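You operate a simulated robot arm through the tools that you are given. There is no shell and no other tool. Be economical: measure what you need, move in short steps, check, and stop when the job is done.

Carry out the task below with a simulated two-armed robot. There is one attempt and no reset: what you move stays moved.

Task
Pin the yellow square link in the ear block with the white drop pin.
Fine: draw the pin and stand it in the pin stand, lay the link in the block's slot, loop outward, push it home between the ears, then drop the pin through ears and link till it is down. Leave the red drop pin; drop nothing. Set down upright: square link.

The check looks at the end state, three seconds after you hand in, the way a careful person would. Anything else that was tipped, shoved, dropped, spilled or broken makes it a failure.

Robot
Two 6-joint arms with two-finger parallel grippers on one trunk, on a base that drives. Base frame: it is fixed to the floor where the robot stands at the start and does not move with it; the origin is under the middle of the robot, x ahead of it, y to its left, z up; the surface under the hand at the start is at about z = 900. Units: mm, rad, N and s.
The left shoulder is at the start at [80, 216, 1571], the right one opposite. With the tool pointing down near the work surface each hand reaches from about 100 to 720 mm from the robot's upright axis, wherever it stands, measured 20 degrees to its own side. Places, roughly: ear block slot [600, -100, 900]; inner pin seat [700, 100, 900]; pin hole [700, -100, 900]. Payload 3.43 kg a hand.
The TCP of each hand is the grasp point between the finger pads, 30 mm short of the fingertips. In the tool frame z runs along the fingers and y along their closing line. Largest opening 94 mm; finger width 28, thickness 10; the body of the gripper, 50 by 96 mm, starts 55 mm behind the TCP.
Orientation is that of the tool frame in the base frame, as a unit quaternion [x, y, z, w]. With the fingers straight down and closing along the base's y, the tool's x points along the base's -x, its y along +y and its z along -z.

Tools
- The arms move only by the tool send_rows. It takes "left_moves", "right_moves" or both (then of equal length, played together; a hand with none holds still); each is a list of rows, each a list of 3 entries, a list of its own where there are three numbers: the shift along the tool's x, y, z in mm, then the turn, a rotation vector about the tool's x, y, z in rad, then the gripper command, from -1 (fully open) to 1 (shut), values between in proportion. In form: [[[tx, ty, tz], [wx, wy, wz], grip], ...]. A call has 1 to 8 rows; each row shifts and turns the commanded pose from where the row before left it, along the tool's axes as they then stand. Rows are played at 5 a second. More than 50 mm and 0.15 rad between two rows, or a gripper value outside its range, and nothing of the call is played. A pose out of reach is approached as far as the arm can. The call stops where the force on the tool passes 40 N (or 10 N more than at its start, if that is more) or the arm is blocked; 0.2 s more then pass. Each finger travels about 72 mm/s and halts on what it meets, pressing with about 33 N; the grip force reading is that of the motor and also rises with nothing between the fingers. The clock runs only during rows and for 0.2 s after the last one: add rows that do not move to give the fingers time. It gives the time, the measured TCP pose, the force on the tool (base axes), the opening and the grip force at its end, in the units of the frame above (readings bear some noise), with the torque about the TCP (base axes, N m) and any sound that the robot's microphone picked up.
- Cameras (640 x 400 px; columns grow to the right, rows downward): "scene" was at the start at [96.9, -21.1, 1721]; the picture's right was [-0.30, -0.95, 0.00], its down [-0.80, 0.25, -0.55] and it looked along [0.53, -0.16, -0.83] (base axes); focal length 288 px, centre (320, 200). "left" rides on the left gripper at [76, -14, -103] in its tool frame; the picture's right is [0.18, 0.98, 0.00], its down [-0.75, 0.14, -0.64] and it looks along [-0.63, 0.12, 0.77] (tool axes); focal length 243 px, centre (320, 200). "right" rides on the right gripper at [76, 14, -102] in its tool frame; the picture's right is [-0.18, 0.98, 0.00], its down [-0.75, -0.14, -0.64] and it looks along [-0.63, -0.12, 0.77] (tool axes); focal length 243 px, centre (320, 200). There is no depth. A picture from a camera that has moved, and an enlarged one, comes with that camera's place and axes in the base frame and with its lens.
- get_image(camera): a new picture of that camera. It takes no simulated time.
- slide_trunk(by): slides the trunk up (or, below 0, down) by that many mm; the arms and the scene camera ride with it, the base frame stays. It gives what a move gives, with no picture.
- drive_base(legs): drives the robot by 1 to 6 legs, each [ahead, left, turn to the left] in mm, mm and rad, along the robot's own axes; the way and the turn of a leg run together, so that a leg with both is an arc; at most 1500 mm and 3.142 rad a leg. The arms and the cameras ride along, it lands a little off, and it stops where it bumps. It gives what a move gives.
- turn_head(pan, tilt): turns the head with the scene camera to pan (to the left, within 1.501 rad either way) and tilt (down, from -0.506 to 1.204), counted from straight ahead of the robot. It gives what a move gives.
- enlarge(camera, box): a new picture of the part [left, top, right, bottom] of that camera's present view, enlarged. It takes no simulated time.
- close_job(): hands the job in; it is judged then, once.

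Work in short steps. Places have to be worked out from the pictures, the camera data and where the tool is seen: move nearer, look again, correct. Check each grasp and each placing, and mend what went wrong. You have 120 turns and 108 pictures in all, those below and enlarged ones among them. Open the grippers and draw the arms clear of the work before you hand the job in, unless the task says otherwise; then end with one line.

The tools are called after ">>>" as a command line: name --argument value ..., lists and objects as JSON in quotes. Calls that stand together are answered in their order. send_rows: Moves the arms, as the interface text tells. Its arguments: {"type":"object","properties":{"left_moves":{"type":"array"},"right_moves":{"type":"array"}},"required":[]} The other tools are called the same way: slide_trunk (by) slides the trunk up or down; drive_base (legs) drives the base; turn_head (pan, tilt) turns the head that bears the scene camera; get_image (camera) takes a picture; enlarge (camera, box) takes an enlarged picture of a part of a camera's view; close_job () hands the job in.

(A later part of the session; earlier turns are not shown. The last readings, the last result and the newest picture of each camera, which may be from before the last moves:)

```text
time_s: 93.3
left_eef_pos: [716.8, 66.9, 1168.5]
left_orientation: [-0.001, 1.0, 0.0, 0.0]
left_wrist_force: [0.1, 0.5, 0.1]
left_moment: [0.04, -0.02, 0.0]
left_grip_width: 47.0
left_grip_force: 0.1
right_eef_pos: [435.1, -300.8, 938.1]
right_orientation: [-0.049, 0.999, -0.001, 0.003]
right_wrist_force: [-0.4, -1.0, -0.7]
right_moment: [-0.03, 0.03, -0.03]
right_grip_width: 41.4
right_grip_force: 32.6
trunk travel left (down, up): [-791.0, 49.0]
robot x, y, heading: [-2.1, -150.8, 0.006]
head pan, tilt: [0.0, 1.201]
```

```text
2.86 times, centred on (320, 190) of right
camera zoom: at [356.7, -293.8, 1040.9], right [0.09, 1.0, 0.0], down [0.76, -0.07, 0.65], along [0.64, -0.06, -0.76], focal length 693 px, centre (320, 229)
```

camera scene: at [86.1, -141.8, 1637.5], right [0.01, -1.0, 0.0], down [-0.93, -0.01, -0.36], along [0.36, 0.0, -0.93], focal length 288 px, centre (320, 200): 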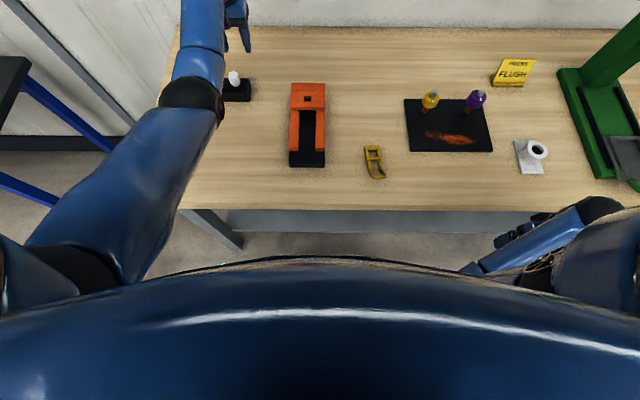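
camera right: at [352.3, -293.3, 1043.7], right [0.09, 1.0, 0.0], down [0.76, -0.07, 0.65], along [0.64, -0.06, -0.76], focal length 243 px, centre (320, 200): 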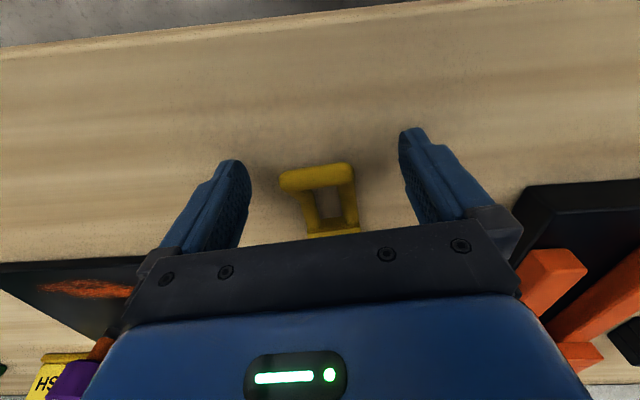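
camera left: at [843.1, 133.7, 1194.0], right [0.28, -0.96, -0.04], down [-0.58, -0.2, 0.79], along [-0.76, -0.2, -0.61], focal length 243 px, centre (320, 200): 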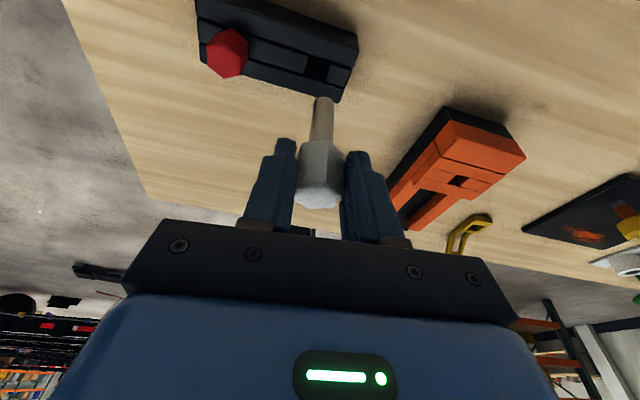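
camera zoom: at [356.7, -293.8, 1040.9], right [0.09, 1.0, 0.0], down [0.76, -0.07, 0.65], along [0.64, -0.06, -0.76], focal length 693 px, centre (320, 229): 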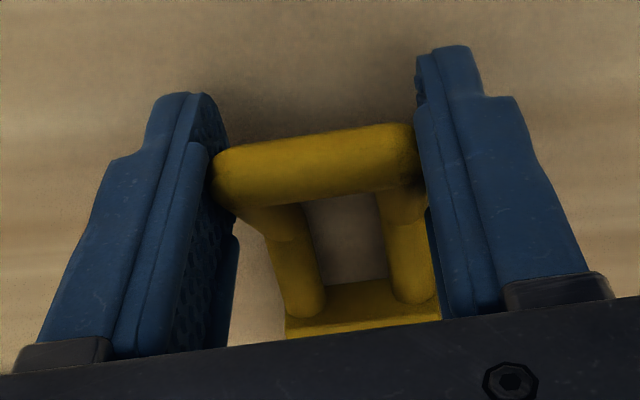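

Gripped (41.4 mm across). I lift 65 mm, straighten the yaw, and carry it over in front of the slot.

>>> send_rows --right_moves '[[[0, 0, -22], [0, 0, 0], 1], [[0, 0, -22], [0, 0, 0], 1], [[0, 0, -21], [0, 0, 0.06], 1], [[0, 0, 0], [0, 0, 0.06], 1], [[-10, 45, 0], [0, 0, 0], 1], [[-10, 45, 0], [0, 0, 0], 1], [[-10, 45, 0], [0, 0, 0], 1], [[-10, 45, 0], [0, 0, 0], 1]]'

>>> enlarge --camera "scene" --box '[260, 60, 380, 180]'

```text
time_s: 95.1
left_eef_pos: [718.3, 67.8, 1168.5]
left_orientation: [-0.002, 1.0, -0.001, -0.001]
left_wrist_force: [-0.1, 0.0, -1.6]
left_moment: [-0.03, 0.0, -0.03]
left_grip_width: 47.0
left_grip_force: 0.0
right_eef_pos: [483.5, -124.8, 994.2]
right_orientation: [0.012, 1.0, -0.003, 0.001]
right_wrist_force: [0.3, 0.3, -1.2]
right_moment: [-0.01, 0.06, -0.04]
right_grip_width: 41.4
right_grip_force: 33.3
right hand out of reach, approached as far as the arm can: row 3
trunk travel left (down, up): [-791.0, 49.0]
robot x, y, heading: [-0.2, -151.2, 0.001]
head pan, tilt: [0.0, 1.201]
```

```text
3.33 times, centred on (320, 120) of scene
camera zoom: at [87.0, -147.5, 1697.4], right [0.01, -1.0, 0.0], down [-0.93, -0.01, -0.36], along [0.36, 0.0, -0.93], focal length 961 px, centre (320, 467)
```

zoom: 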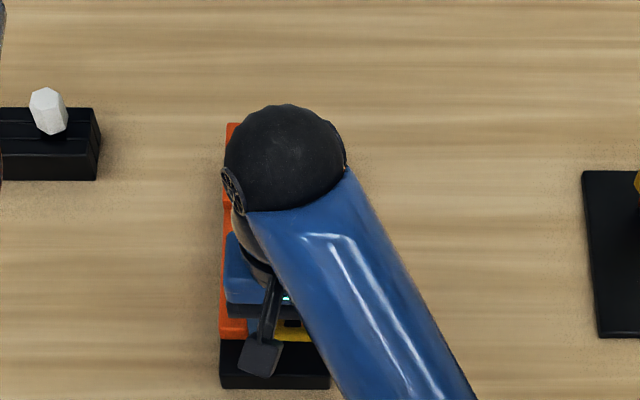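

I move the link to y ≈ -105 and check with the right camera, which should show the rails' front ends beside the link.

>>> send_rows --right_moves '[[[0, 10, 0], [0, 0, 0], 1], [[0, 9.5, 0], [0, 0, 0], 1], [[0, 0, 0], [0, 0, 0], 1]]'

>>> get_image --camera "right"

```text
time_s: 95.9
left_eef_pos: [718.3, 68.1, 1168.4]
left_orientation: [-0.001, 1.0, 0.0, 0.0]
left_wrist_force: [-0.1, -0.1, -0.4]
left_moment: [0.02, 0.01, -0.01]
left_grip_width: 46.9
left_grip_force: 0.0
right_eef_pos: [481.3, -103.1, 995.7]
right_orientation: [0.012, 1.0, -0.002, 0.002]
right_wrist_force: [-0.1, -0.4, -1.7]
right_moment: [0.02, 0.11, 0.0]
right_grip_width: 41.3
right_grip_force: 33.0
trunk travel left (down, up): [-791.0, 49.0]
robot x, y, heading: [1.2, -149.9, 0.005]
head pan, tilt: [0.0, 1.201]
```

```text
21 pictures are left
camera right: at [406.4, -86.3, 1098.5], right [0.21, 0.98, 0.0], down [0.75, -0.16, 0.65], along [0.63, -0.14, -0.76], focal length 243 px, centre (320, 200)
```

right: 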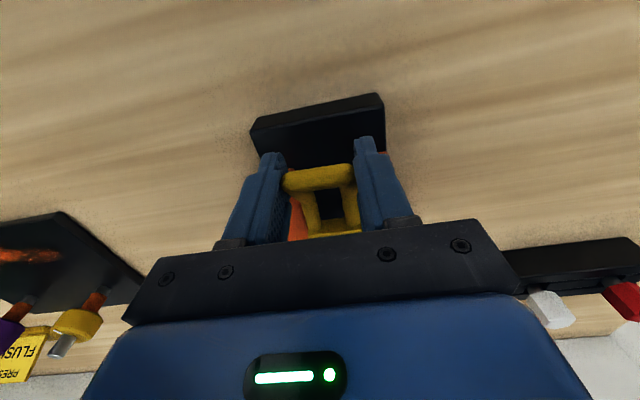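

The link's bar is centred in the grip and its yaw is within ~0.02. The slot centre is about y -106; I shift 3 mm right, trim yaw, and lower step by step, watching force.

>>> send_rows --right_moves '[[[0, -2.7, 0], [0, 0, 0.02], 1], [[0, 0, 4], [0, 0, 0], 1], [[0, 0, 3], [0, 0, 0], 1], [[0, 0, 3], [0, 0, 0], 1], [[0, 0, 0], [0, 0, 0], 1]]'

>>> send_rows --right_moves '[[[0, 0, 3], [0, 0, 0], 1], [[0, 0, 3], [0, 0, 0], 1], [[0, 0, 0], [0, 0, 0], 1]]'

```text
time_s: 97.1
left_eef_pos: [716.6, 67.8, 1169.9]
left_orientation: [-0.002, 1.0, 0.001, 0.0]
left_wrist_force: [-0.6, -0.2, 0.0]
left_moment: [0.01, 0.02, -0.01]
left_grip_width: 47.3
left_grip_force: 0.1
right_eef_pos: [479.4, -105.7, 987.3]
right_orientation: [0.022, 1.0, -0.003, 0.004]
right_wrist_force: [3.2, -0.2, 11.9]
right_moment: [-0.33, -0.81, -0.01]
right_grip_width: 41.7
right_grip_force: 33.2
trunk travel left (down, up): [-791.0, 49.0]
robot x, y, heading: [-1.3, -148.1, 0.007]
head pan, tilt: [0.0, 1.201]
```

```text
time_s: 97.9
left_eef_pos: [714.4, 68.9, 1169.7]
left_orientation: [-0.002, 1.0, 0.0, 0.001]
left_wrist_force: [-0.3, -0.4, -0.3]
left_moment: [-0.01, 0.0, 0.02]
left_grip_width: 47.0
left_grip_force: 0.1
right_eef_pos: [477.3, -107.2, 981.9]
right_orientation: [0.022, 1.0, -0.001, 0.002]
right_wrist_force: [-6.9, 1.8, 11.7]
right_moment: [-0.25, -0.58, -0.1]
right_grip_width: 41.4
right_grip_force: 33.1
trunk travel left (down, up): [-791.0, 49.0]
robot x, y, heading: [-0.4, -146.6, 0.005]
head pan, tilt: [0.0, 1.201]
```

Contact at z ≈ 987, and the moment shows it is on the right rail about 68 mm ahead. I rise, shift 3 mm left and look at the alignment.

>>> send_rows --right_moves '[[[0, 0, -8], [0, 0, 0], 1], [[0, 3, -5], [0, 0, 0], 1], [[0, 0, 0], [0, 0, 0], 1]]'

>>> enlarge --camera "right" --box '[240, 90, 400, 240]'

```text
time_s: 98.7
left_eef_pos: [716.8, 67.4, 1169.0]
left_orientation: [-0.001, 1.0, 0.0, 0.0]
left_wrist_force: [-0.3, 0.3, -0.9]
left_moment: [0.0, 0.01, 0.02]
left_grip_width: 47.1
left_grip_force: 0.1
right_eef_pos: [480.6, -103.0, 992.5]
right_orientation: [0.022, 1.0, -0.002, 0.003]
right_wrist_force: [-0.2, 0.4, -0.6]
right_moment: [-0.02, 0.08, -0.02]
right_grip_width: 41.2
right_grip_force: 32.6
trunk travel left (down, up): [-791.0, 49.0]
robot x, y, heading: [-1.2, -148.4, 0.002]
head pan, tilt: [0.0, 1.201]
```

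```text
2.67 times, centred on (320, 165) of right
camera zoom: at [404.8, -84.5, 1095.9], right [0.23, 0.97, 0.0], down [0.74, -0.17, 0.65], along [0.63, -0.15, -0.76], focal length 647 px, centre (320, 293)
```

zoom: 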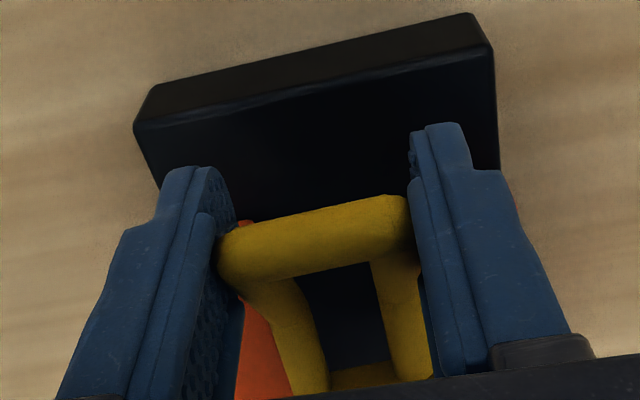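

The arms of the link show it points about 0.08 rad to the right, matching the contact. I turn it back left 0.07 rad, set y ≈ -104.5, and lower again in small steps.

>>> send_rows --right_moves '[[[0, -1.5, 0], [0, 0, -0.07], 1], [[0, 0, 3], [0, 0, 0], 1], [[0, 0, 3], [0, 0, 0], 1], [[0, 0, 3], [0, 0, 0], 1], [[0, 0, 0], [0, 0, 0], 1]]'

>>> send_rows --right_moves '[[[0, 0, 3], [0, 0, 0], 1], [[0, 0, 3], [0, 0, 0], 1], [[0, 0, 0], [0, 0, 0], 1]]'

```text
time_s: 99.9
left_eef_pos: [717.4, 67.4, 1167.6]
left_orientation: [-0.002, 1.0, 0.0, 0.0]
left_wrist_force: [0.0, -0.2, -0.1]
left_moment: [0.03, 0.0, 0.0]
left_grip_width: 46.9
left_grip_force: 0.1
right_eef_pos: [481.4, -105.8, 985.4]
right_orientation: [-0.012, 1.0, -0.002, 0.003]
right_wrist_force: [0.9, 1.0, -0.8]
right_moment: [0.01, 0.06, 0.02]
right_grip_width: 41.4
right_grip_force: 33.5
trunk travel left (down, up): [-791.0, 49.0]
robot x, y, heading: [-2.4, -146.8, 0.006]
head pan, tilt: [0.0, 1.201]
```

```text
time_s: 100.7
left_eef_pos: [716.4, 67.2, 1169.5]
left_orientation: [-0.002, 1.0, 0.001, 0.0]
left_wrist_force: [0.4, -0.2, 0.1]
left_moment: [-0.01, -0.01, 0.02]
left_grip_width: 46.9
left_grip_force: 0.0
right_eef_pos: [480.3, -105.4, 980.0]
right_orientation: [-0.013, 1.0, -0.001, 0.003]
right_wrist_force: [-1.5, -3.3, 11.8]
right_moment: [0.26, -0.76, -0.05]
right_grip_width: 41.6
right_grip_force: 33.0
trunk travel left (down, up): [-791.0, 49.0]
robot x, y, heading: [3.6, -148.0, 0.006]
head pan, tilt: [0.0, 1.201]
```

Now it touches the left rail lightly (moment +0.26). I rise 4 mm, shift 1.5 mm right with a slight turn back, and try again.

>>> send_rows --right_moves '[[[0, 0, -5], [0, 0, 0], 1], [[0, -1.5, 0], [0, 0, 0.015], 1], [[0, 0, 3], [0, 0, 0], 1], [[0, 0, 3], [0, 0, 0], 1], [[0, 0, 2], [0, 0, 0], 1], [[0, 0, 0], [0, 0, 0], 1]]'

```text
time_s: 102.1
left_eef_pos: [717.3, 67.9, 1168.8]
left_orientation: [-0.002, 1.0, 0.0, 0.0]
left_wrist_force: [-1.1, 0.2, -0.4]
left_moment: [0.01, 0.01, -0.02]
left_grip_width: 47.1
left_grip_force: 0.1
right_eef_pos: [480.8, -106.5, 976.9]
right_orientation: [-0.005, 1.0, -0.001, 0.003]
right_wrist_force: [-0.1, 0.5, -0.9]
right_moment: [0.0, 0.07, 0.0]
right_grip_width: 41.5
right_grip_force: 32.9
trunk travel left (down, up): [-791.0, 49.0]
robot x, y, heading: [-0.5, -150.0, 0.008]
head pan, tilt: [0.0, 1.201]
```

No contact at 977 now — the square has entered between the rails. I keep lowering to the floor.

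>>> send_rows --right_moves '[[[0, 0, 3], [0, 0, 0], 1], [[0, 0, 3], [0, 0, 0], 1], [[0, 0, 3], [0, 0, 0], 1], [[0, 0, 0], [0, 0, 0], 1]]'

>>> send_rows --right_moves '[[[0, 0, 2], [0, 0, 0], 1], [[0, 0, 2], [0, 0, 0], 1], [[0, 0, 0], [0, 0, 0], 1]]'

```text
time_s: 103.1
left_eef_pos: [717.8, 67.5, 1168.5]
left_orientation: [-0.001, 1.0, 0.0, 0.0]
left_wrist_force: [0.4, 1.1, -0.2]
left_moment: [-0.01, -0.02, 0.0]
left_grip_width: 47.2
left_grip_force: 0.1
right_eef_pos: [481.2, -106.1, 966.6]
right_orientation: [-0.005, 1.0, -0.002, 0.003]
right_wrist_force: [0.1, 0.0, -1.8]
right_moment: [0.0, 0.06, -0.05]
right_grip_width: 41.5
right_grip_force: 33.1
trunk travel left (down, up): [-791.0, 49.0]
robot x, y, heading: [1.1, -150.8, 0.008]
head pan, tilt: [0.0, 1.201]
```

```text
time_s: 103.9
left_eef_pos: [716.0, 68.1, 1169.2]
left_orientation: [-0.002, 1.0, -0.001, 0.0]
left_wrist_force: [-0.3, 0.3, -0.6]
left_moment: [0.02, 0.02, 0.01]
left_grip_width: 47.1
left_grip_force: 0.0
right_eef_pos: [480.8, -106.0, 962.7]
right_orientation: [-0.005, 1.0, -0.002, 0.003]
right_wrist_force: [-0.5, -0.6, -2.3]
right_moment: [-0.03, 0.11, -0.01]
right_grip_width: 41.5
right_grip_force: 32.7
trunk travel left (down, up): [-791.0, 49.0]
robot x, y, heading: [1.9, -149.4, 0.004]
head pan, tilt: [0.0, 1.201]
```

Still free. Further down in small steps until the floor is felt.

>>> send_rows --right_moves '[[[0, 0, 2], [0, 0, 0], 1], [[0, 0, 2], [0, 0, 0], 1], [[0, 0, 2], [0, 0, 0], 1], [[0, 0, 0], [0, 0, 0], 1]]'

>>> get_image --camera "right"

```text
time_s: 104.9
left_eef_pos: [714.4, 66.7, 1171.2]
left_orientation: [-0.003, 1.0, 0.0, 0.0]
left_wrist_force: [-0.6, -0.3, -0.1]
left_moment: [0.0, 0.0, 0.0]
left_grip_width: 47.1
left_grip_force: 0.0
right_eef_pos: [480.3, -106.9, 960.9]
right_orientation: [-0.006, 1.0, 0.0, 0.007]
right_wrist_force: [4.2, -3.2, 35.3]
right_moment: [0.1, -0.06, -0.1]
right_grip_width: 41.7
right_grip_force: 33.5
trunk travel left (down, up): [-791.0, 49.0]
robot x, y, heading: [-0.0, -148.8, 0.006]
head pan, tilt: [0.0, 1.201]
```

```text
19 pictures are left
camera right: at [402.9, -92.2, 1062.9], right [0.17, 0.98, 0.0], down [0.75, -0.13, 0.65], along [0.64, -0.11, -0.76], focal length 243 px, centre (320, 200)
```

right: 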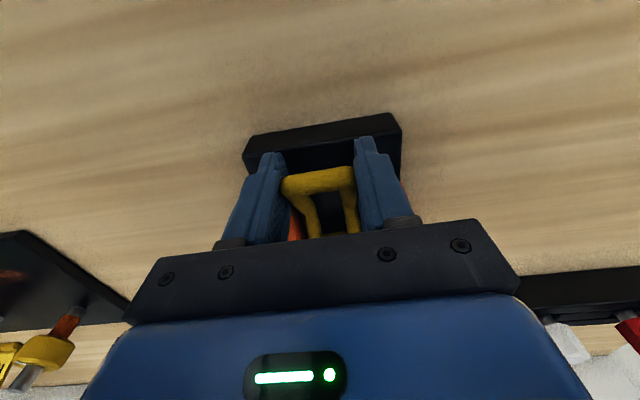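

The fingertips have reached the base top at 961 (force under the TCP), so the link is down in the slot. I relieve, open, rise and look.

>>> send_rows --right_moves '[[[0, 0, -1.5], [0, 0, 0], 1], [[0, 0, 0], [0, 0, 0], 0.05], [[0, 0, 0], [0, 0, 0], -0.3], [[0, 0, 0], [0, 0, 0], -0.3], [[0, 0, -30], [0, 0, 0], -0.3], [[40, 0, -8], [0, 0, 0], 0.5], [[40, 0, 0], [0, 0, 0], 1], [[0, 0, 0], [0, 0, 0], 1]]'

>>> enlarge --camera "scene" --box '[260, 70, 380, 170]'

```text
time_s: 106.7
left_eef_pos: [717.5, 69.7, 1168.3]
left_orientation: [-0.001, 1.0, 0.0, 0.0]
left_wrist_force: [-0.2, 0.2, -0.4]
left_moment: [0.01, 0.04, 0.0]
left_grip_width: 46.9
left_grip_force: 0.0
right_eef_pos: [400.8, -105.8, 995.9]
right_orientation: [-0.006, 1.0, -0.002, 0.002]
right_wrist_force: [0.4, 0.9, 0.0]
right_moment: [0.01, 0.03, -0.01]
right_grip_width: 0.0
right_grip_force: 33.5
trunk travel left (down, up): [-791.0, 49.0]
robot x, y, heading: [-0.9, -150.2, 0.006]
head pan, tilt: [0.0, 1.201]
```

```text
4.00 times, centred on (320, 120) of scene
camera zoom: at [87.3, -147.7, 1697.4], right [0.01, -1.0, 0.0], down [-0.93, -0.01, -0.36], along [0.36, 0.0, -0.93], focal length 1154 px, centre (320, 520)
```

zoom: 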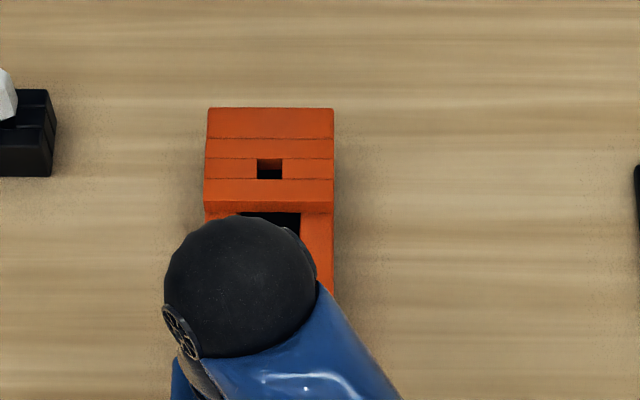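

The arm hides it; I move the right hand aside and look from above.

>>> send_rows --right_moves '[[[0, -45, 0], [0, 0, 0], 1], [[0, -45, 0], [0, 0, 0], 1], [[0, -45, 0], [0, 0, 0], 1]]'

>>> enlarge --camera "scene" --box '[270, 80, 370, 180]'

```text
time_s: 107.5
left_eef_pos: [717.5, 68.4, 1167.9]
left_orientation: [-0.002, 1.0, 0.0, 0.0]
left_wrist_force: [0.1, -0.4, 0.0]
left_moment: [0.0, 0.04, 0.01]
left_grip_width: 46.9
left_grip_force: 0.0
right_eef_pos: [403.4, -243.5, 995.9]
right_orientation: [-0.005, 1.0, -0.002, 0.003]
right_wrist_force: [-0.4, 0.7, -0.4]
right_moment: [-0.02, 0.03, 0.01]
right_grip_width: 0.0
right_grip_force: 32.9
right hand out of reach, approached as far as the arm can: row 3
trunk travel left (down, up): [-791.0, 49.0]
robot x, y, heading: [-0.5, -155.0, 0.004]
head pan, tilt: [0.0, 1.201]
```

```text
4.00 times, centred on (320, 130) of scene
camera zoom: at [86.6, -149.4, 1697.5], right [0.01, -1.0, 0.0], down [-0.93, -0.01, -0.36], along [0.36, 0.0, -0.93], focal length 1154 px, centre (320, 480)
```

zoom: 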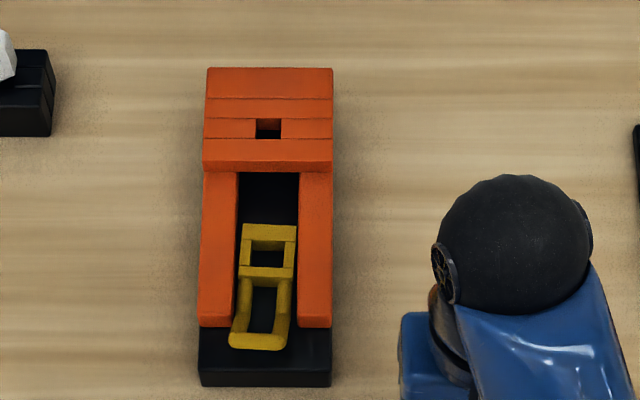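

The link lies in the slot, loop outward, but slightly skewed (tail toward the left rail). I regrip the crossbar, straighten it and start it inward.

>>> send_rows --right_moves '[[[-19.5, 34.4, 0], [0, 0, 0], 0.2], [[-19.5, 34.4, 0], [0, 0, 0], -0.4], [[-19.5, 34.4, 0], [0, 0, 0], -0.4], [[-19.5, 35.5, 0], [0, 0, 0], -0.4], [[0, 0, 16], [0, 0, 0], -0.4], [[0, 0, 15], [0, 0, 0], -0.4], [[0, 0, 0], [0, 0, 0], -0.4]]'

>>> send_rows --right_moves '[[[0, 0, 0], [0, 0, 0], 0.05], [[0, 0, 0], [0, 0, 0], 0.5], [[0, 0, 0], [0, 0, 0], 1], [[0, 0, 0], [0, 0, 0], 1]]'

```text
time_s: 109.1
left_eef_pos: [717.0, 68.8, 1169.1]
left_orientation: [-0.001, 1.0, 0.001, 0.001]
left_wrist_force: [0.4, 0.1, -0.6]
left_moment: [0.01, -0.02, 0.02]
left_grip_width: 47.0
left_grip_force: 0.2
right_eef_pos: [479.8, -102.0, 963.1]
right_orientation: [-0.005, 1.0, -0.002, 0.003]
right_wrist_force: [-0.3, 0.5, 0.2]
right_moment: [0.03, -0.01, 0.03]
right_grip_width: 65.9
right_grip_force: 0.0
trunk travel left (down, up): [-791.0, 49.0]
robot x, y, heading: [-0.2, -145.2, 0.008]
head pan, tilt: [0.0, 1.201]
```

```text
time_s: 110.1
left_eef_pos: [716.4, 67.1, 1168.3]
left_orientation: [-0.002, 1.0, -0.001, 0.0]
left_wrist_force: [-0.8, -0.6, 0.2]
left_moment: [-0.04, 0.02, 0.0]
left_grip_width: 47.1
left_grip_force: 0.0
right_eef_pos: [479.5, -102.6, 962.6]
right_orientation: [-0.005, 1.0, -0.001, 0.003]
right_wrist_force: [-1.4, -3.9, -0.1]
right_moment: [-0.07, 0.1, -0.06]
right_grip_width: 45.1
right_grip_force: 32.8
trunk travel left (down, up): [-791.0, 49.0]
robot x, y, heading: [-2.0, -148.0, 0.006]
head pan, tilt: [0.0, 1.201]
```

Gripped, a bit skewed (45 mm). I shift the tail 5.5 mm right while turning 0.06 rad left, then push ahead 12 mm.

>>> send_rows --right_moves '[[[0, -2.7, 0], [0, 0, -0.03], 1], [[0, -2.8, 0], [0, 0, -0.03], 1], [[0, 0, 0], [0, 0, 0], 1], [[-4, 0, 0], [0, 0, 0], 1], [[-4, 0, 0], [0, 0, 0], 1], [[-4, 0, 0], [0, 0, 0], 1], [[0, 0, 0], [0, 0, 0], 1]]'

>>> get_image --camera "right"

```text
time_s: 111.7
left_eef_pos: [714.4, 66.8, 1170.3]
left_orientation: [-0.001, 1.0, 0.0, 0.001]
left_wrist_force: [-0.4, 0.4, -0.3]
left_moment: [0.0, 0.0, -0.02]
left_grip_width: 47.1
left_grip_force: 0.1
right_eef_pos: [488.7, -107.4, 962.5]
right_orientation: [-0.037, 0.999, -0.003, 0.001]
right_wrist_force: [-11.2, 1.2, 0.2]
right_moment: [-0.15, 0.4, -0.24]
right_grip_width: 45.1
right_grip_force: 32.6
trunk travel left (down, up): [-791.0, 49.0]
robot x, y, heading: [-1.0, -149.7, 0.003]
head pan, tilt: [0.0, 1.201]
```

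```text
16 pictures are left
camera right: at [412.0, -96.7, 1065.7], right [0.11, 0.99, 0.0], down [0.76, -0.08, 0.65], along [0.64, -0.08, -0.76], focal length 243 px, centre (320, 200)
```

right: 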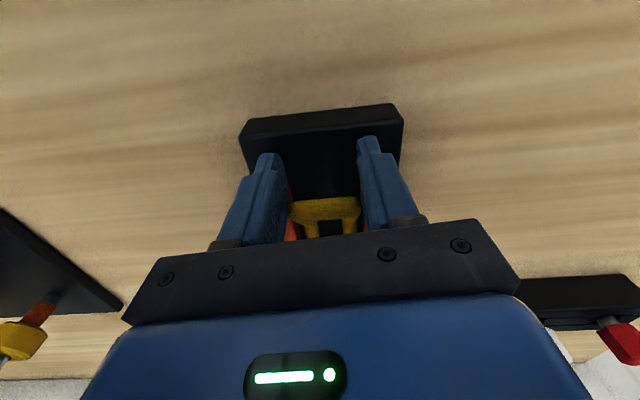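

The right finger has met the rail's front; the tail is aligned now. I release, rise, back off, close and square the hand for pushing from behind.

>>> send_rows --right_moves '[[[2, 0, 0], [0, 0, 0], 1], [[0, 0, 0], [0, 0, 0], 0.0], [[0, 0, 0], [0, 0, 0], -0.3], [[0, 0, -18], [0, 0, 0], -0.3], [[0, 0, -17], [0, 0, 0.04], -0.3], [[35, 0, 0], [0, 0, 0.035], 0.5], [[30, 0, 0], [0, 0, 0], 1], [[0, 0, 0], [0, 0, 0], 1]]'

>>> get_image --camera "right"

```text
time_s: 113.5
left_eef_pos: [717.2, 68.7, 1168.3]
left_orientation: [-0.002, 1.0, 0.001, -0.001]
left_wrist_force: [0.4, -0.2, -0.5]
left_moment: [0.01, 0.01, 0.01]
left_grip_width: 47.2
left_grip_force: 0.1
right_eef_pos: [421.4, -109.1, 998.0]
right_orientation: [0.002, 1.0, -0.003, 0.003]
right_wrist_force: [-0.1, 0.4, 0.3]
right_moment: [0.0, -0.05, 0.0]
right_grip_width: 0.2
right_grip_force: 32.8
trunk travel left (down, up): [-791.0, 49.0]
robot x, y, heading: [0.4, -148.7, 0.008]
head pan, tilt: [0.0, 1.201]
```

```text
15 pictures are left
camera right: at [345.8, -92.7, 1100.2], right [0.19, 0.98, 0.0], down [0.75, -0.14, 0.65], along [0.63, -0.12, -0.76], focal length 243 px, centre (320, 200)
```

right: 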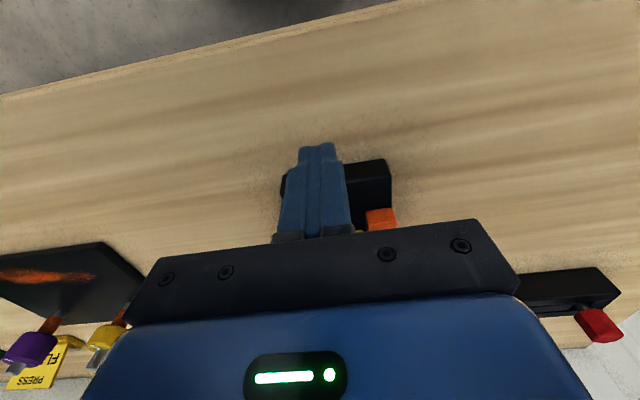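

I lower behind the link (tips 7 mm above the base top) and push ahead in short steps along the slot's centre.

>>> send_rows --right_moves '[[[0, 1.5, 16], [0, 0, 0], 1], [[0, 0, 14], [0, 0, 0], 1], [[-20, 0, 0], [0, 0, 0], 1], [[-20, 0, 0], [0, 0, 0], 1], [[-10, 0, 0], [0, 0, 0], 1], [[-8, 0, 0], [0, 0, 0], 1], [[-8, 0, 0], [0, 0, 0], 1], [[0, 0, 0], [0, 0, 0], 1]]'

```text
time_s: 115.3
left_eef_pos: [716.5, 68.2, 1168.3]
left_orientation: [-0.002, 1.0, 0.0, -0.001]
left_wrist_force: [1.0, 0.3, -0.5]
left_moment: [0.0, 0.0, -0.02]
left_grip_width: 46.9
left_grip_force: 0.1
right_eef_pos: [492.6, -108.3, 967.9]
right_orientation: [0.002, 1.0, -0.001, 0.003]
right_wrist_force: [-0.8, -0.3, 0.5]
right_moment: [0.0, -0.01, 0.02]
right_grip_width: 0.3
right_grip_force: 32.6
trunk travel left (down, up): [-791.0, 49.0]
robot x, y, heading: [-4.2, -150.8, 0.009]
head pan, tilt: [0.0, 1.201]
```

Little force so far. I continue.

>>> send_rows --right_moves '[[[-8, 0, 0], [0, 0, 0], 1], [[-8, 0, 0], [0, 0, 0], 1], [[-8, 0, 0], [0, 0, 0], 1], [[-8, 0, 0], [0, 0, 0], 1], [[-6, 0, 0], [0, 0, 0], 1], [[0, 0, 0], [0, 0, 0], 1]]'

>>> enlarge --camera "scene" --box '[270, 80, 370, 180]'

```text
time_s: 116.7
left_eef_pos: [718.4, 68.2, 1168.8]
left_orientation: [-0.002, 1.0, 0.0, 0.001]
left_wrist_force: [0.4, -0.1, 0.1]
left_moment: [0.02, -0.01, 0.01]
left_grip_width: 46.9
left_grip_force: 0.1
right_eef_pos: [530.0, -107.2, 966.5]
right_orientation: [0.002, 1.0, -0.002, 0.003]
right_wrist_force: [-0.1, -0.9, 0.7]
right_moment: [-0.01, -0.03, -0.03]
right_grip_width: 0.0
right_grip_force: 32.7
trunk travel left (down, up): [-791.0, 49.0]
robot x, y, heading: [0.4, -152.7, 0.008]
head pan, tilt: [0.0, 1.201]
```

```text
4.00 times, centred on (320, 130) of scene
camera zoom: at [85.9, -149.2, 1697.5], right [0.01, -1.0, 0.0], down [-0.93, -0.01, -0.36], along [0.36, 0.0, -0.93], focal length 1154 px, centre (320, 480)
```

zoom: 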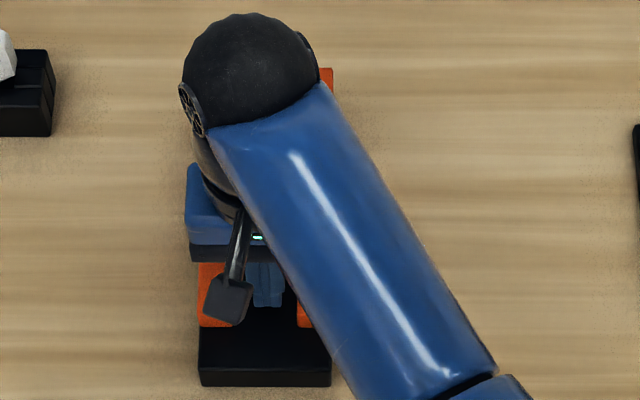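

The fingers run in the slot. I continue in smaller steps toward the expected home position (TCP ≈ 556), feeling for the stop.

>>> send_rows --right_moves '[[[-6, 0, 0], [0, 0, 0], 1], [[-6, 0, 0], [0, 0, 0], 1], [[-5, 0, 0], [0, 0, 0], 1], [[-4, 0, 0], [0, 0, 0], 1], [[-3, 0, 0], [0, 0, 0], 1], [[0, 0, 0], [0, 0, 0], 1]]'

```text
time_s: 118.1
left_eef_pos: [718.3, 67.4, 1168.8]
left_orientation: [-0.001, 1.0, 0.0, 0.0]
left_wrist_force: [-0.3, 0.9, 1.1]
left_moment: [0.01, -0.01, 0.05]
left_grip_width: 47.1
left_grip_force: 0.0
right_eef_pos: [551.4, -107.9, 966.9]
right_orientation: [0.002, 1.0, -0.002, 0.002]
right_wrist_force: [-0.5, -0.1, 0.3]
right_moment: [0.0, 0.02, 0.0]
right_grip_width: 0.0
right_grip_force: 33.0
trunk travel left (down, up): [-791.0, 49.0]
robot x, y, heading: [0.2, -148.3, 0.01]
head pan, tilt: [0.0, 1.201]
```

No stop felt yet. I shift the left hand so its camera can see the pin hole while the right hand stays in place.

>>> send_rows --left_moves '[[[30, 0, 0], [0, 0, 0], 0], [[30, 0, 0], [0, 0, 0], 0], [[0, 0, 0], [0, 0, 0], 0]]'

>>> enlarge --camera "left" --box '[80, 0, 300, 140]'

```text
time_s: 118.9
left_eef_pos: [684.9, 65.7, 1151.3]
left_orientation: [-0.002, 1.0, 0.0, -0.002]
left_wrist_force: [1.2, -0.1, 0.5]
left_moment: [0.0, -0.04, 0.0]
left_grip_width: 47.0
left_grip_force: 0.0
left hand out of reach, approached as far as the arm can: row 1, 2
right_eef_pos: [553.7, -108.2, 966.4]
right_orientation: [0.002, 1.0, -0.001, 0.003]
right_wrist_force: [-0.1, -0.4, -0.2]
right_moment: [0.01, 0.02, 0.0]
right_grip_width: 0.2
right_grip_force: 32.6
trunk travel left (down, up): [-791.0, 49.0]
robot x, y, heading: [0.6, -149.7, 0.007]
head pan, tilt: [0.0, 1.201]
```

```text
2.86 times, centred on (190, 70) of left
camera zoom: at [609.4, 51.2, 1253.8], right [-0.19, 0.98, 0.0], down [0.75, 0.14, 0.64], along [0.63, 0.12, -0.77], focal length 693 px, centre (691, 571)
```

zoom: 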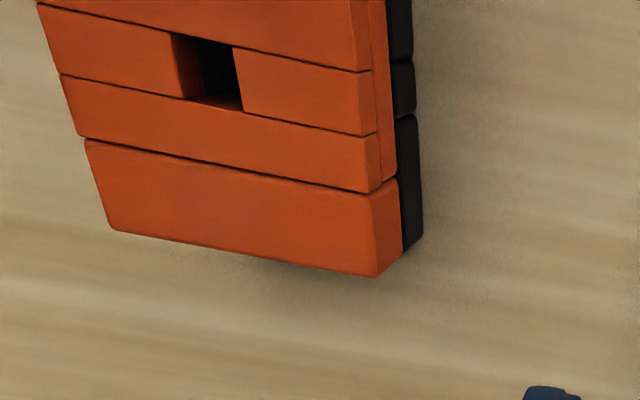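

The hole looks dark; the view is not conclusive. I withdraw the right hand and look from above.

>>> send_rows --right_moves '[[[25, 0, 0], [0, 0, 0], 1], [[35, 0, -5], [0, 0, 0], 1], [[40, 0, -10], [0, 0, 0], 1], [[40, 0, -15], [0, 0, 0], 1], [[0, -40, 0], [0, 0, 0], 1], [[0, -40, 0], [0, 0, 0], 1], [[0, -40, 0], [0, 0, 0], 1]]'

>>> enlarge --camera "scene" --box '[280, 85, 360, 165]'

```text
time_s: 120.5
left_eef_pos: [684.9, 64.5, 1151.7]
left_orientation: [-0.002, 1.0, 0.0, -0.001]
left_wrist_force: [-0.8, -0.3, -0.2]
left_moment: [-0.01, -0.01, -0.01]
left_grip_width: 47.0
left_grip_force: 0.0
right_eef_pos: [409.5, -226.3, 996.4]
right_orientation: [0.002, 1.0, -0.002, 0.002]
right_wrist_force: [-0.7, -0.6, -1.2]
right_moment: [0.04, 0.0, -0.03]
right_grip_width: 0.0
right_grip_force: 33.5
trunk travel left (down, up): [-791.0, 49.0]
robot x, y, heading: [2.1, -147.9, 0.006]
head pan, tilt: [0.0, 1.201]
```

```text
5.00 times, centred on (320, 125) of scene
camera zoom: at [85.1, -150.2, 1697.6], right [0.01, -1.0, 0.0], down [-0.93, -0.01, -0.36], along [0.36, 0.0, -0.93], focal length 1442 px, centre (320, 575)
```

zoom: 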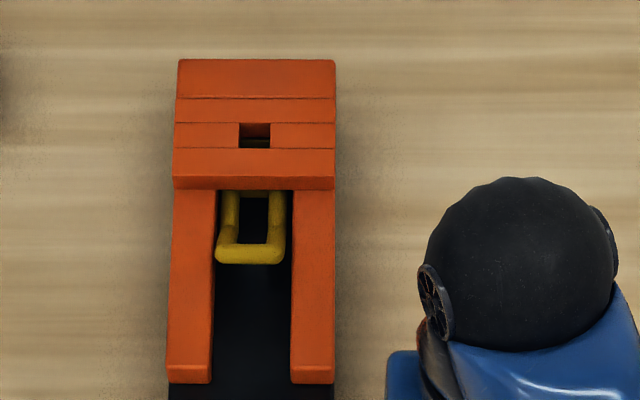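

The link is under the bridge and looks about home. I enlarge the hole to see whether yellow shows in it.

>>> enlarge --camera "scene" --box '[298, 104, 316, 120]'

```text
16.00 times, centred on (307, 112) of scene
camera zoom: at [85.1, -150.2, 1697.6], right [0.01, -1.0, 0.0], down [-0.93, -0.01, -0.36], along [0.36, 0.0, -0.93], focal length 4614 px, centre (528, 1608)
```

zoom: 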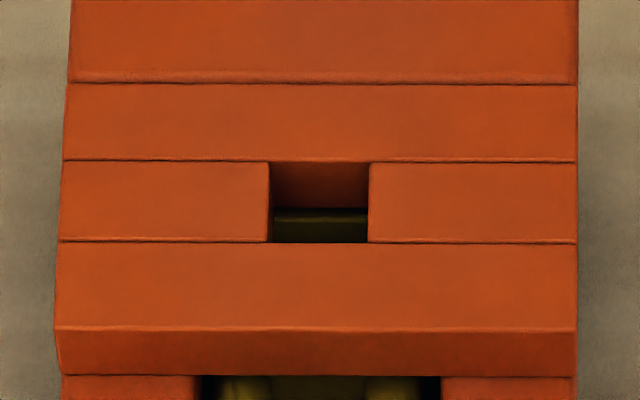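

Inside the hole the window's far edge shows just beyond the hole's far edge, so window and hole line up: the link is home. Now the pin: I take the right hand off the table front so the trunk can go down again.

>>> send_rows --right_moves '[[[0, -45, 0], [0, 0, 0], 1], [[0, -45, 0], [0, 0, 0], 1], [[0, -45, 0], [0, 0, 0], 1], [[0, -48, 0], [0, 0, 0], 1], [[0, -48, 0], [0, 0, 0], 1], [[0, -48, 0], [0, 0, 0], 1], [[0, -48, 0], [0, 0, 0], 1], [[0, -48, 0], [0, 0, 0], 1]]'

>>> send_rows --right_moves '[[[40, -15, 0], [0, 0, 0], 1], [[40, -15, 0], [0, 0, 0], 1], [[40, -15, 0], [0, 0, 0], 1], [[40, -5, 0], [0, 0, 0], 1]]' --left_moves '[[[-8, 8, 0], [0, 0, 0], 0], [[-8, 8, 0], [0, 0, 0], 0], [[-8, 8, 0], [0, 0, 0], -0.2], [[-8, 8, 0], [0, 0, 0], -0.2]]'

```text
time_s: 122.3
left_eef_pos: [685.4, 63.8, 1153.2]
left_orientation: [-0.002, 1.0, 0.001, -0.001]
left_wrist_force: [0.4, -0.1, 0.6]
left_moment: [-0.01, -0.01, 0.0]
left_grip_width: 47.0
left_grip_force: 0.0
right_eef_pos: [411.0, -605.0, 999.3]
right_orientation: [0.002, 1.0, -0.001, 0.001]
right_wrist_force: [1.0, 0.5, 0.7]
right_moment: [0.05, -0.02, 0.02]
right_grip_width: 0.1
right_grip_force: 33.6
trunk travel left (down, up): [-791.0, 49.0]
robot x, y, heading: [-1.2, -147.3, 0.006]
head pan, tilt: [0.0, 1.201]
```

```text
time_s: 123.3
left_eef_pos: [715.1, 101.1, 1151.5]
left_orientation: [-0.001, 1.0, 0.0, 0.0]
left_wrist_force: [-0.1, 0.6, 0.0]
left_moment: [0.03, -0.01, 0.01]
left_grip_width: 56.5
left_grip_force: 0.0
right_eef_pos: [247.4, -649.5, 996.0]
right_orientation: [0.002, 1.0, -0.003, 0.003]
right_wrist_force: [-0.6, 0.6, -0.1]
right_moment: [-0.01, -0.02, 0.0]
right_grip_width: 0.0
right_grip_force: 33.6
right hand out of reach, approached as far as the arm can: row 3
trunk travel left (down, up): [-791.0, 49.0]
robot x, y, heading: [4.0, -148.1, 0.009]
head pan, tilt: [0.0, 1.201]
```

I lower the trunk 100 mm and look down at the pin with the left camera.

>>> slide_trunk --by -100

>>> get_image --camera "left"

```text
time_s: 124.6
left_eef_pos: [715.8, 98.7, 1052.3]
left_orientation: [-0.001, 1.0, 0.0, -0.001]
left_wrist_force: [0.1, -0.3, -0.1]
left_moment: [0.03, 0.03, 0.01]
left_grip_width: 56.5
left_grip_force: 0.2
right_eef_pos: [247.7, -649.5, 894.9]
right_orientation: [0.002, 1.0, -0.004, 0.003]
right_wrist_force: [-0.7, -0.7, 0.0]
right_moment: [0.03, 0.0, 0.02]
right_grip_width: 0.0
right_grip_force: 32.9
trunk travel left (down, up): [-691.0, 149.0]
robot x, y, heading: [-0.3, -150.5, 0.008]
head pan, tilt: [0.0, 1.201]
```

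```text
10 pictures are left
camera left: at [640.1, 85.4, 1154.0], right [-0.19, 0.98, 0.0], down [0.75, 0.14, 0.64], along [0.63, 0.12, -0.77], focal length 243 px, centre (320, 200)
```

left: 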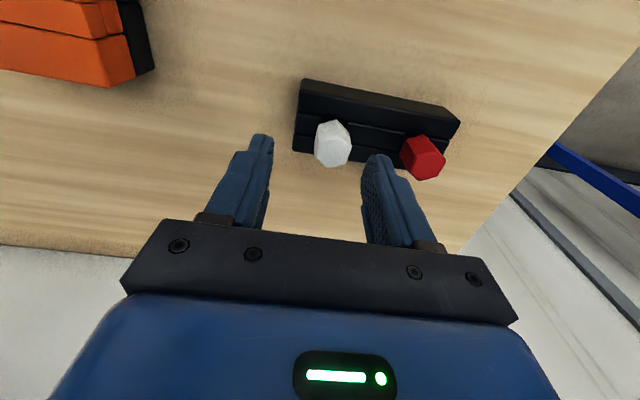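

Head at (732, 114). I move over it, yaw 0.1 rad to match the flats, and lower in steps.

>>> send_rows --left_moves '[[[-16, 15.5, 0], [0, 0, 0], -0.2], [[0, 0, 0], [0, 0, -0.1], -0.2], [[0, 0, 20], [0, 0, 0], -0.2], [[0, 0, 20], [0, 0, 0], -0.2], [[0, 0, 0], [0, 0, 0], -0.2]]'

>>> get_image --camera "left"

```text
time_s: 125.8
left_eef_pos: [732.6, 115.5, 1010.8]
left_orientation: [-0.052, 0.999, 0.0, 0.0]
left_wrist_force: [0.3, 0.8, 0.4]
left_moment: [0.01, 0.04, 0.0]
left_grip_width: 56.1
left_grip_force: 0.1
right_eef_pos: [246.1, -651.3, 895.2]
right_orientation: [0.002, 1.0, -0.003, 0.004]
right_wrist_force: [1.1, -0.1, -0.4]
right_moment: [0.01, 0.02, -0.03]
right_grip_width: 0.0
right_grip_force: 33.1
trunk travel left (down, up): [-691.0, 149.0]
robot x, y, heading: [1.1, -150.8, 0.007]
head pan, tilt: [0.0, 1.201]
```

```text
9 pictures are left
camera left: at [657.9, 93.5, 1113.1], right [-0.28, 0.96, 0.0], down [0.74, 0.22, 0.64], along [0.62, 0.18, -0.77], focal length 243 px, centre (320, 200)
```

left: 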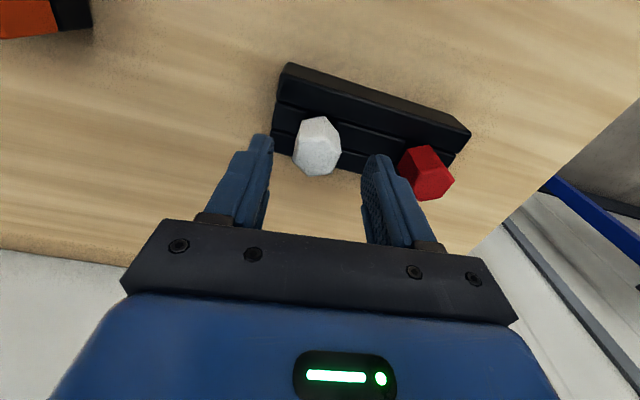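

Well centred. I lower 30 mm and close.

>>> send_rows --left_moves '[[[0, 0, 10], [0, 0, 0], -0.2], [[0, 0, 10], [0, 0, 0], -0.2], [[0, 0, 9], [0, 0, 0], -0.2], [[0, 0, 0], [0, 0, 0], -0.2], [[0, 0, 0], [0, 0, 0], 0.2], [[0, 0, 0], [0, 0, 0], 0.6], [[0, 0, 0], [0, 0, 0], 1], [[0, 0, 0], [0, 0, 0], 1]]'

```text
time_s: 127.6
left_eef_pos: [730.8, 115.0, 982.8]
left_orientation: [-0.052, 0.999, 0.0, 0.0]
left_wrist_force: [0.8, -0.1, 0.9]
left_moment: [-0.05, -0.01, -0.02]
left_grip_width: 30.7
left_grip_force: 32.5
right_eef_pos: [248.3, -651.1, 894.8]
right_orientation: [0.001, 1.0, -0.004, 0.004]
right_wrist_force: [-0.1, -0.2, -0.9]
right_moment: [-0.02, 0.02, 0.01]
right_grip_width: 0.0
right_grip_force: 33.4
trunk travel left (down, up): [-691.0, 149.0]
robot x, y, heading: [-1.3, -147.0, 0.009]
head pan, tilt: [0.0, 1.201]
```

Gripped (30.7 mm). I raise with the trunk straight up 110 mm, then carry it toward the block, stopping above the hole.

>>> slide_trunk --by 110

>>> send_rows --left_moves '[[[15.25, -35.4, 0], [0, 0, 0], 1], [[15.25, -35.4, 0], [0, 0, 0], 1], [[15.25, -35.4, 0], [0, 0, 0], 1], [[15.25, -35.4, 0], [0, 0, 0], 1], [[15.25, -35.4, 0], [0, 0, 0], 1], [[15.25, -35.4, 0], [0, 0, 0], 1], [[0, 0, 0], [0, 0, 0], 1]]'

>>> get_image --camera "left"

```text
time_s: 129.1
left_eef_pos: [731.2, 116.0, 1093.4]
left_orientation: [-0.051, 0.999, -0.001, -0.001]
left_wrist_force: [0.2, -0.1, -1.0]
left_moment: [0.02, 0.0, 0.01]
left_grip_width: 30.5
left_grip_force: 32.7
right_eef_pos: [247.8, -649.7, 1004.9]
right_orientation: [0.002, 1.0, -0.004, 0.003]
right_wrist_force: [0.4, -0.4, -0.6]
right_moment: [-0.01, 0.0, -0.01]
right_grip_width: 0.0
right_grip_force: 32.6
trunk travel left (down, up): [-801.0, 39.0]
robot x, y, heading: [0.7, -149.4, 0.008]
head pan, tilt: [0.0, 1.201]
```

```text
time_s: 130.7
left_eef_pos: [664.0, -107.9, 1095.7]
left_orientation: [-0.052, 0.999, 0.0, 0.0]
left_wrist_force: [-0.4, 0.3, -1.4]
left_moment: [0.02, -0.01, -0.01]
left_grip_width: 30.5
left_grip_force: 33.3
right_eef_pos: [247.2, -650.0, 1004.8]
right_orientation: [0.002, 1.0, -0.004, 0.003]
right_wrist_force: [0.6, -0.6, -0.6]
right_moment: [-0.02, -0.01, 0.0]
right_grip_width: 0.0
right_grip_force: 33.4
trunk travel left (down, up): [-801.0, 39.0]
robot x, y, heading: [3.8, -146.8, 0.008]
head pan, tilt: [0.0, 1.201]
```

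```text
8 pictures are left
camera left: at [589.4, -130.0, 1198.0], right [-0.28, 0.96, 0.0], down [0.74, 0.22, 0.64], along [0.61, 0.18, -0.77], focal length 243 px, centre (320, 200)
```

left: 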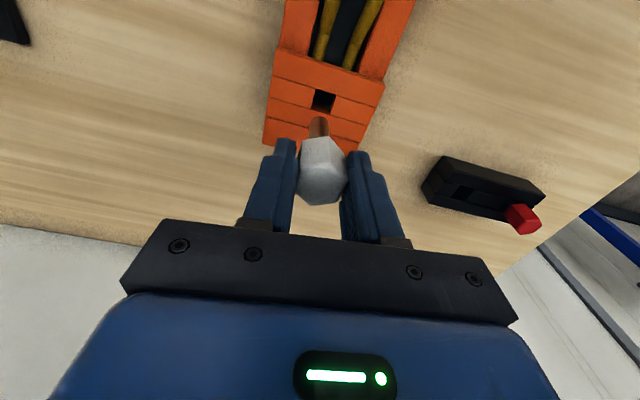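

Hole and pin nearly in line: I need about 2 mm back and 2 mm left. I correct, lower 30 mm and zoom in.

>>> send_rows --left_moves '[[[1.6, 2.2, 0], [0, 0, 0], 1], [[0, 0, 10], [0, 0, 0], 1], [[0, 0, 10], [0, 0, 0], 1], [[0, 0, 8], [0, 0, 0], 1], [[0, 0, 0], [0, 0, 0], 1]]'

>>> enlarge --camera "left" --box '[250, 70, 390, 180]'

>>> enlarge --camera "scene" --box '[265, 75, 345, 145]'

```text
time_s: 131.9
left_eef_pos: [661.3, -104.2, 1065.9]
left_orientation: [-0.051, 0.999, 0.0, 0.0]
left_wrist_force: [0.4, 0.3, -2.1]
left_moment: [-0.03, 0.02, 0.03]
left_grip_width: 30.2
left_grip_force: 32.8
right_eef_pos: [246.9, -650.5, 1005.7]
right_orientation: [0.002, 1.0, -0.003, 0.003]
right_wrist_force: [0.3, -0.2, 0.7]
right_moment: [-0.01, 0.03, 0.0]
right_grip_width: 0.0
right_grip_force: 32.9
trunk travel left (down, up): [-801.0, 39.0]
robot x, y, heading: [-0.8, -148.5, 0.004]
head pan, tilt: [0.0, 1.201]
```

```text
3.64 times, centred on (320, 125) of left
camera zoom: at [587.8, -125.9, 1168.2], right [-0.28, 0.96, 0.0], down [0.74, 0.22, 0.64], along [0.61, 0.18, -0.77], focal length 882 px, centre (320, 473)
```

zoom: 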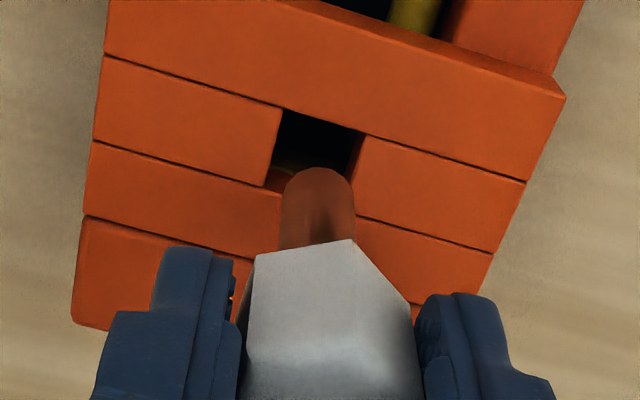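

```text
5.71 times, centred on (305, 110) of scene
camera zoom: at [86.0, -149.7, 1707.5], right [0.01, -1.0, 0.0], down [-0.93, -0.01, -0.36], along [0.36, 0.0, -0.93], focal length 1648 px, centre (406, 714)
```

zoom: 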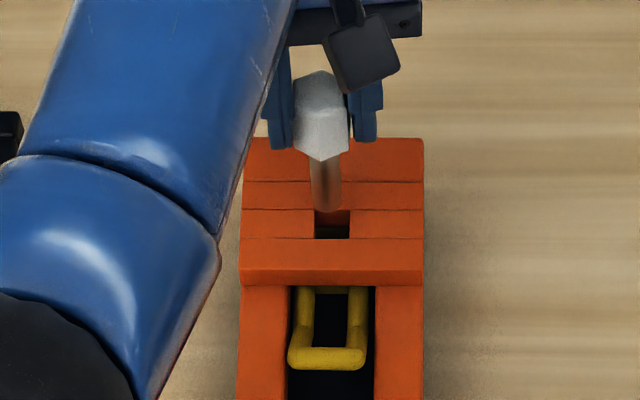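

Nearly perfect; combined estimate: 1 mm ahead and 1.4 mm right. I correct and lower into the hole gently.

>>> send_rows --left_moves '[[[-0.9, -1.5, 6], [0, 0, 0], 1], [[0, 0, 8], [0, 0, 0], 1], [[0, 0, 6], [0, 0, 0], 1], [[0, 0, 5], [0, 0, 0], 1], [[0, 0, 4], [0, 0, 0], 1], [[0, 0, 0], [0, 0, 0], 1]]'

```text
time_s: 133.3
left_eef_pos: [657.1, -106.2, 1038.6]
left_orientation: [-0.052, 0.999, -0.001, 0.002]
left_wrist_force: [-0.1, -1.3, 26.7]
left_moment: [-0.03, -0.32, -0.06]
left_grip_width: 30.4
left_grip_force: 32.9
right_eef_pos: [244.8, -650.3, 1005.2]
right_orientation: [0.002, 1.0, -0.003, 0.006]
right_wrist_force: [0.2, 0.4, -0.1]
right_moment: [-0.02, -0.03, 0.03]
right_grip_width: 0.0
right_grip_force: 32.6
trunk travel left (down, up): [-801.0, 39.0]
robot x, y, heading: [1.1, -150.6, 0.005]
head pan, tilt: [0.0, 1.201]
```

Contact: 27 N, about 12 mm ahead of the TCP. I ease up 5 mm and look closely at how the tip stands.

>>> send_rows --left_moves '[[[0, 0, -5], [0, 0, 0], 1], [[0, 0, 0], [0, 0, 0], 1]]'

>>> enlarge --camera "left" --box '[270, 90, 370, 180]'

```text
time_s: 133.9
left_eef_pos: [658.0, -105.6, 1038.9]
left_orientation: [-0.052, 0.999, 0.001, -0.002]
left_wrist_force: [-1.3, -1.1, 4.4]
left_moment: [-0.14, 0.02, -0.01]
left_grip_width: 30.7
left_grip_force: 33.0
right_eef_pos: [247.9, -651.0, 1004.3]
right_orientation: [0.001, 1.0, -0.003, 0.004]
right_wrist_force: [1.0, -0.2, 0.0]
right_moment: [0.01, 0.02, 0.0]
right_grip_width: 0.3
right_grip_force: 32.9
trunk travel left (down, up): [-801.0, 39.0]
robot x, y, heading: [2.8, -148.2, 0.008]
head pan, tilt: [0.0, 1.201]
```

```text
4.44 times, centred on (320, 135) of left
camera zoom: at [585.6, -127.3, 1141.6], right [-0.28, 0.96, 0.0], down [0.74, 0.22, 0.64], along [0.61, 0.18, -0.77], focal length 1078 px, centre (320, 489)
```

zoom: 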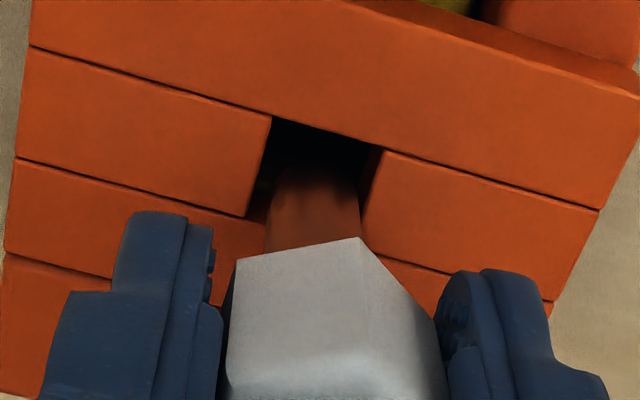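

The shank sits about 4–5 mm too far ahead (it has tipped slightly in the grip), touching the far rim. I rise 8 mm, shift back 4.5 mm and lower in fine steps.

>>> send_rows --left_moves '[[[0, 0, -9], [0, 0, 0], 1], [[4.5, 0, 0], [0, 0, 0], 1], [[0, 0, 4], [0, 0, 0], 1], [[0, 0, 3], [0, 0, 0], 1], [[0, 0, 2], [0, 0, 0], 1], [[0, 0, 0], [0, 0, 0], 1]]'

>>> send_rows --left_moves '[[[0, 0, 2], [0, 0, 0], 1], [[0, 0, 2], [0, 0, 0], 1], [[0, 0, 0], [0, 0, 0], 1]]'

```text
time_s: 135.3
left_eef_pos: [657.7, -106.2, 1041.5]
left_orientation: [-0.052, 0.999, 0.0, -0.001]
left_wrist_force: [0.3, 0.3, -1.0]
left_moment: [-0.01, 0.03, 0.02]
left_grip_width: 30.6
left_grip_force: 32.8
right_eef_pos: [248.5, -649.8, 1004.8]
right_orientation: [0.003, 1.0, -0.003, 0.004]
right_wrist_force: [-0.8, -0.6, 0.1]
right_moment: [0.03, 0.01, -0.01]
right_grip_width: 0.0
right_grip_force: 33.2
trunk travel left (down, up): [-801.0, 39.0]
robot x, y, heading: [1.4, -151.0, 0.008]
head pan, tilt: [0.0, 1.201]
```

```text
time_s: 136.1
left_eef_pos: [657.4, -105.7, 1039.0]
left_orientation: [-0.052, 0.999, -0.001, 0.001]
left_wrist_force: [0.6, 0.7, 10.0]
left_moment: [0.06, -0.19, 0.01]
left_grip_width: 30.7
left_grip_force: 33.5
right_eef_pos: [246.8, -650.1, 1005.9]
right_orientation: [0.002, 1.0, -0.002, 0.004]
right_wrist_force: [-0.1, -0.6, 0.3]
right_moment: [0.01, -0.04, -0.01]
right_grip_width: 0.2
right_grip_force: 33.2
trunk travel left (down, up): [-801.0, 39.0]
robot x, y, heading: [-0.1, -147.0, 0.004]
head pan, tilt: [0.0, 1.201]
```

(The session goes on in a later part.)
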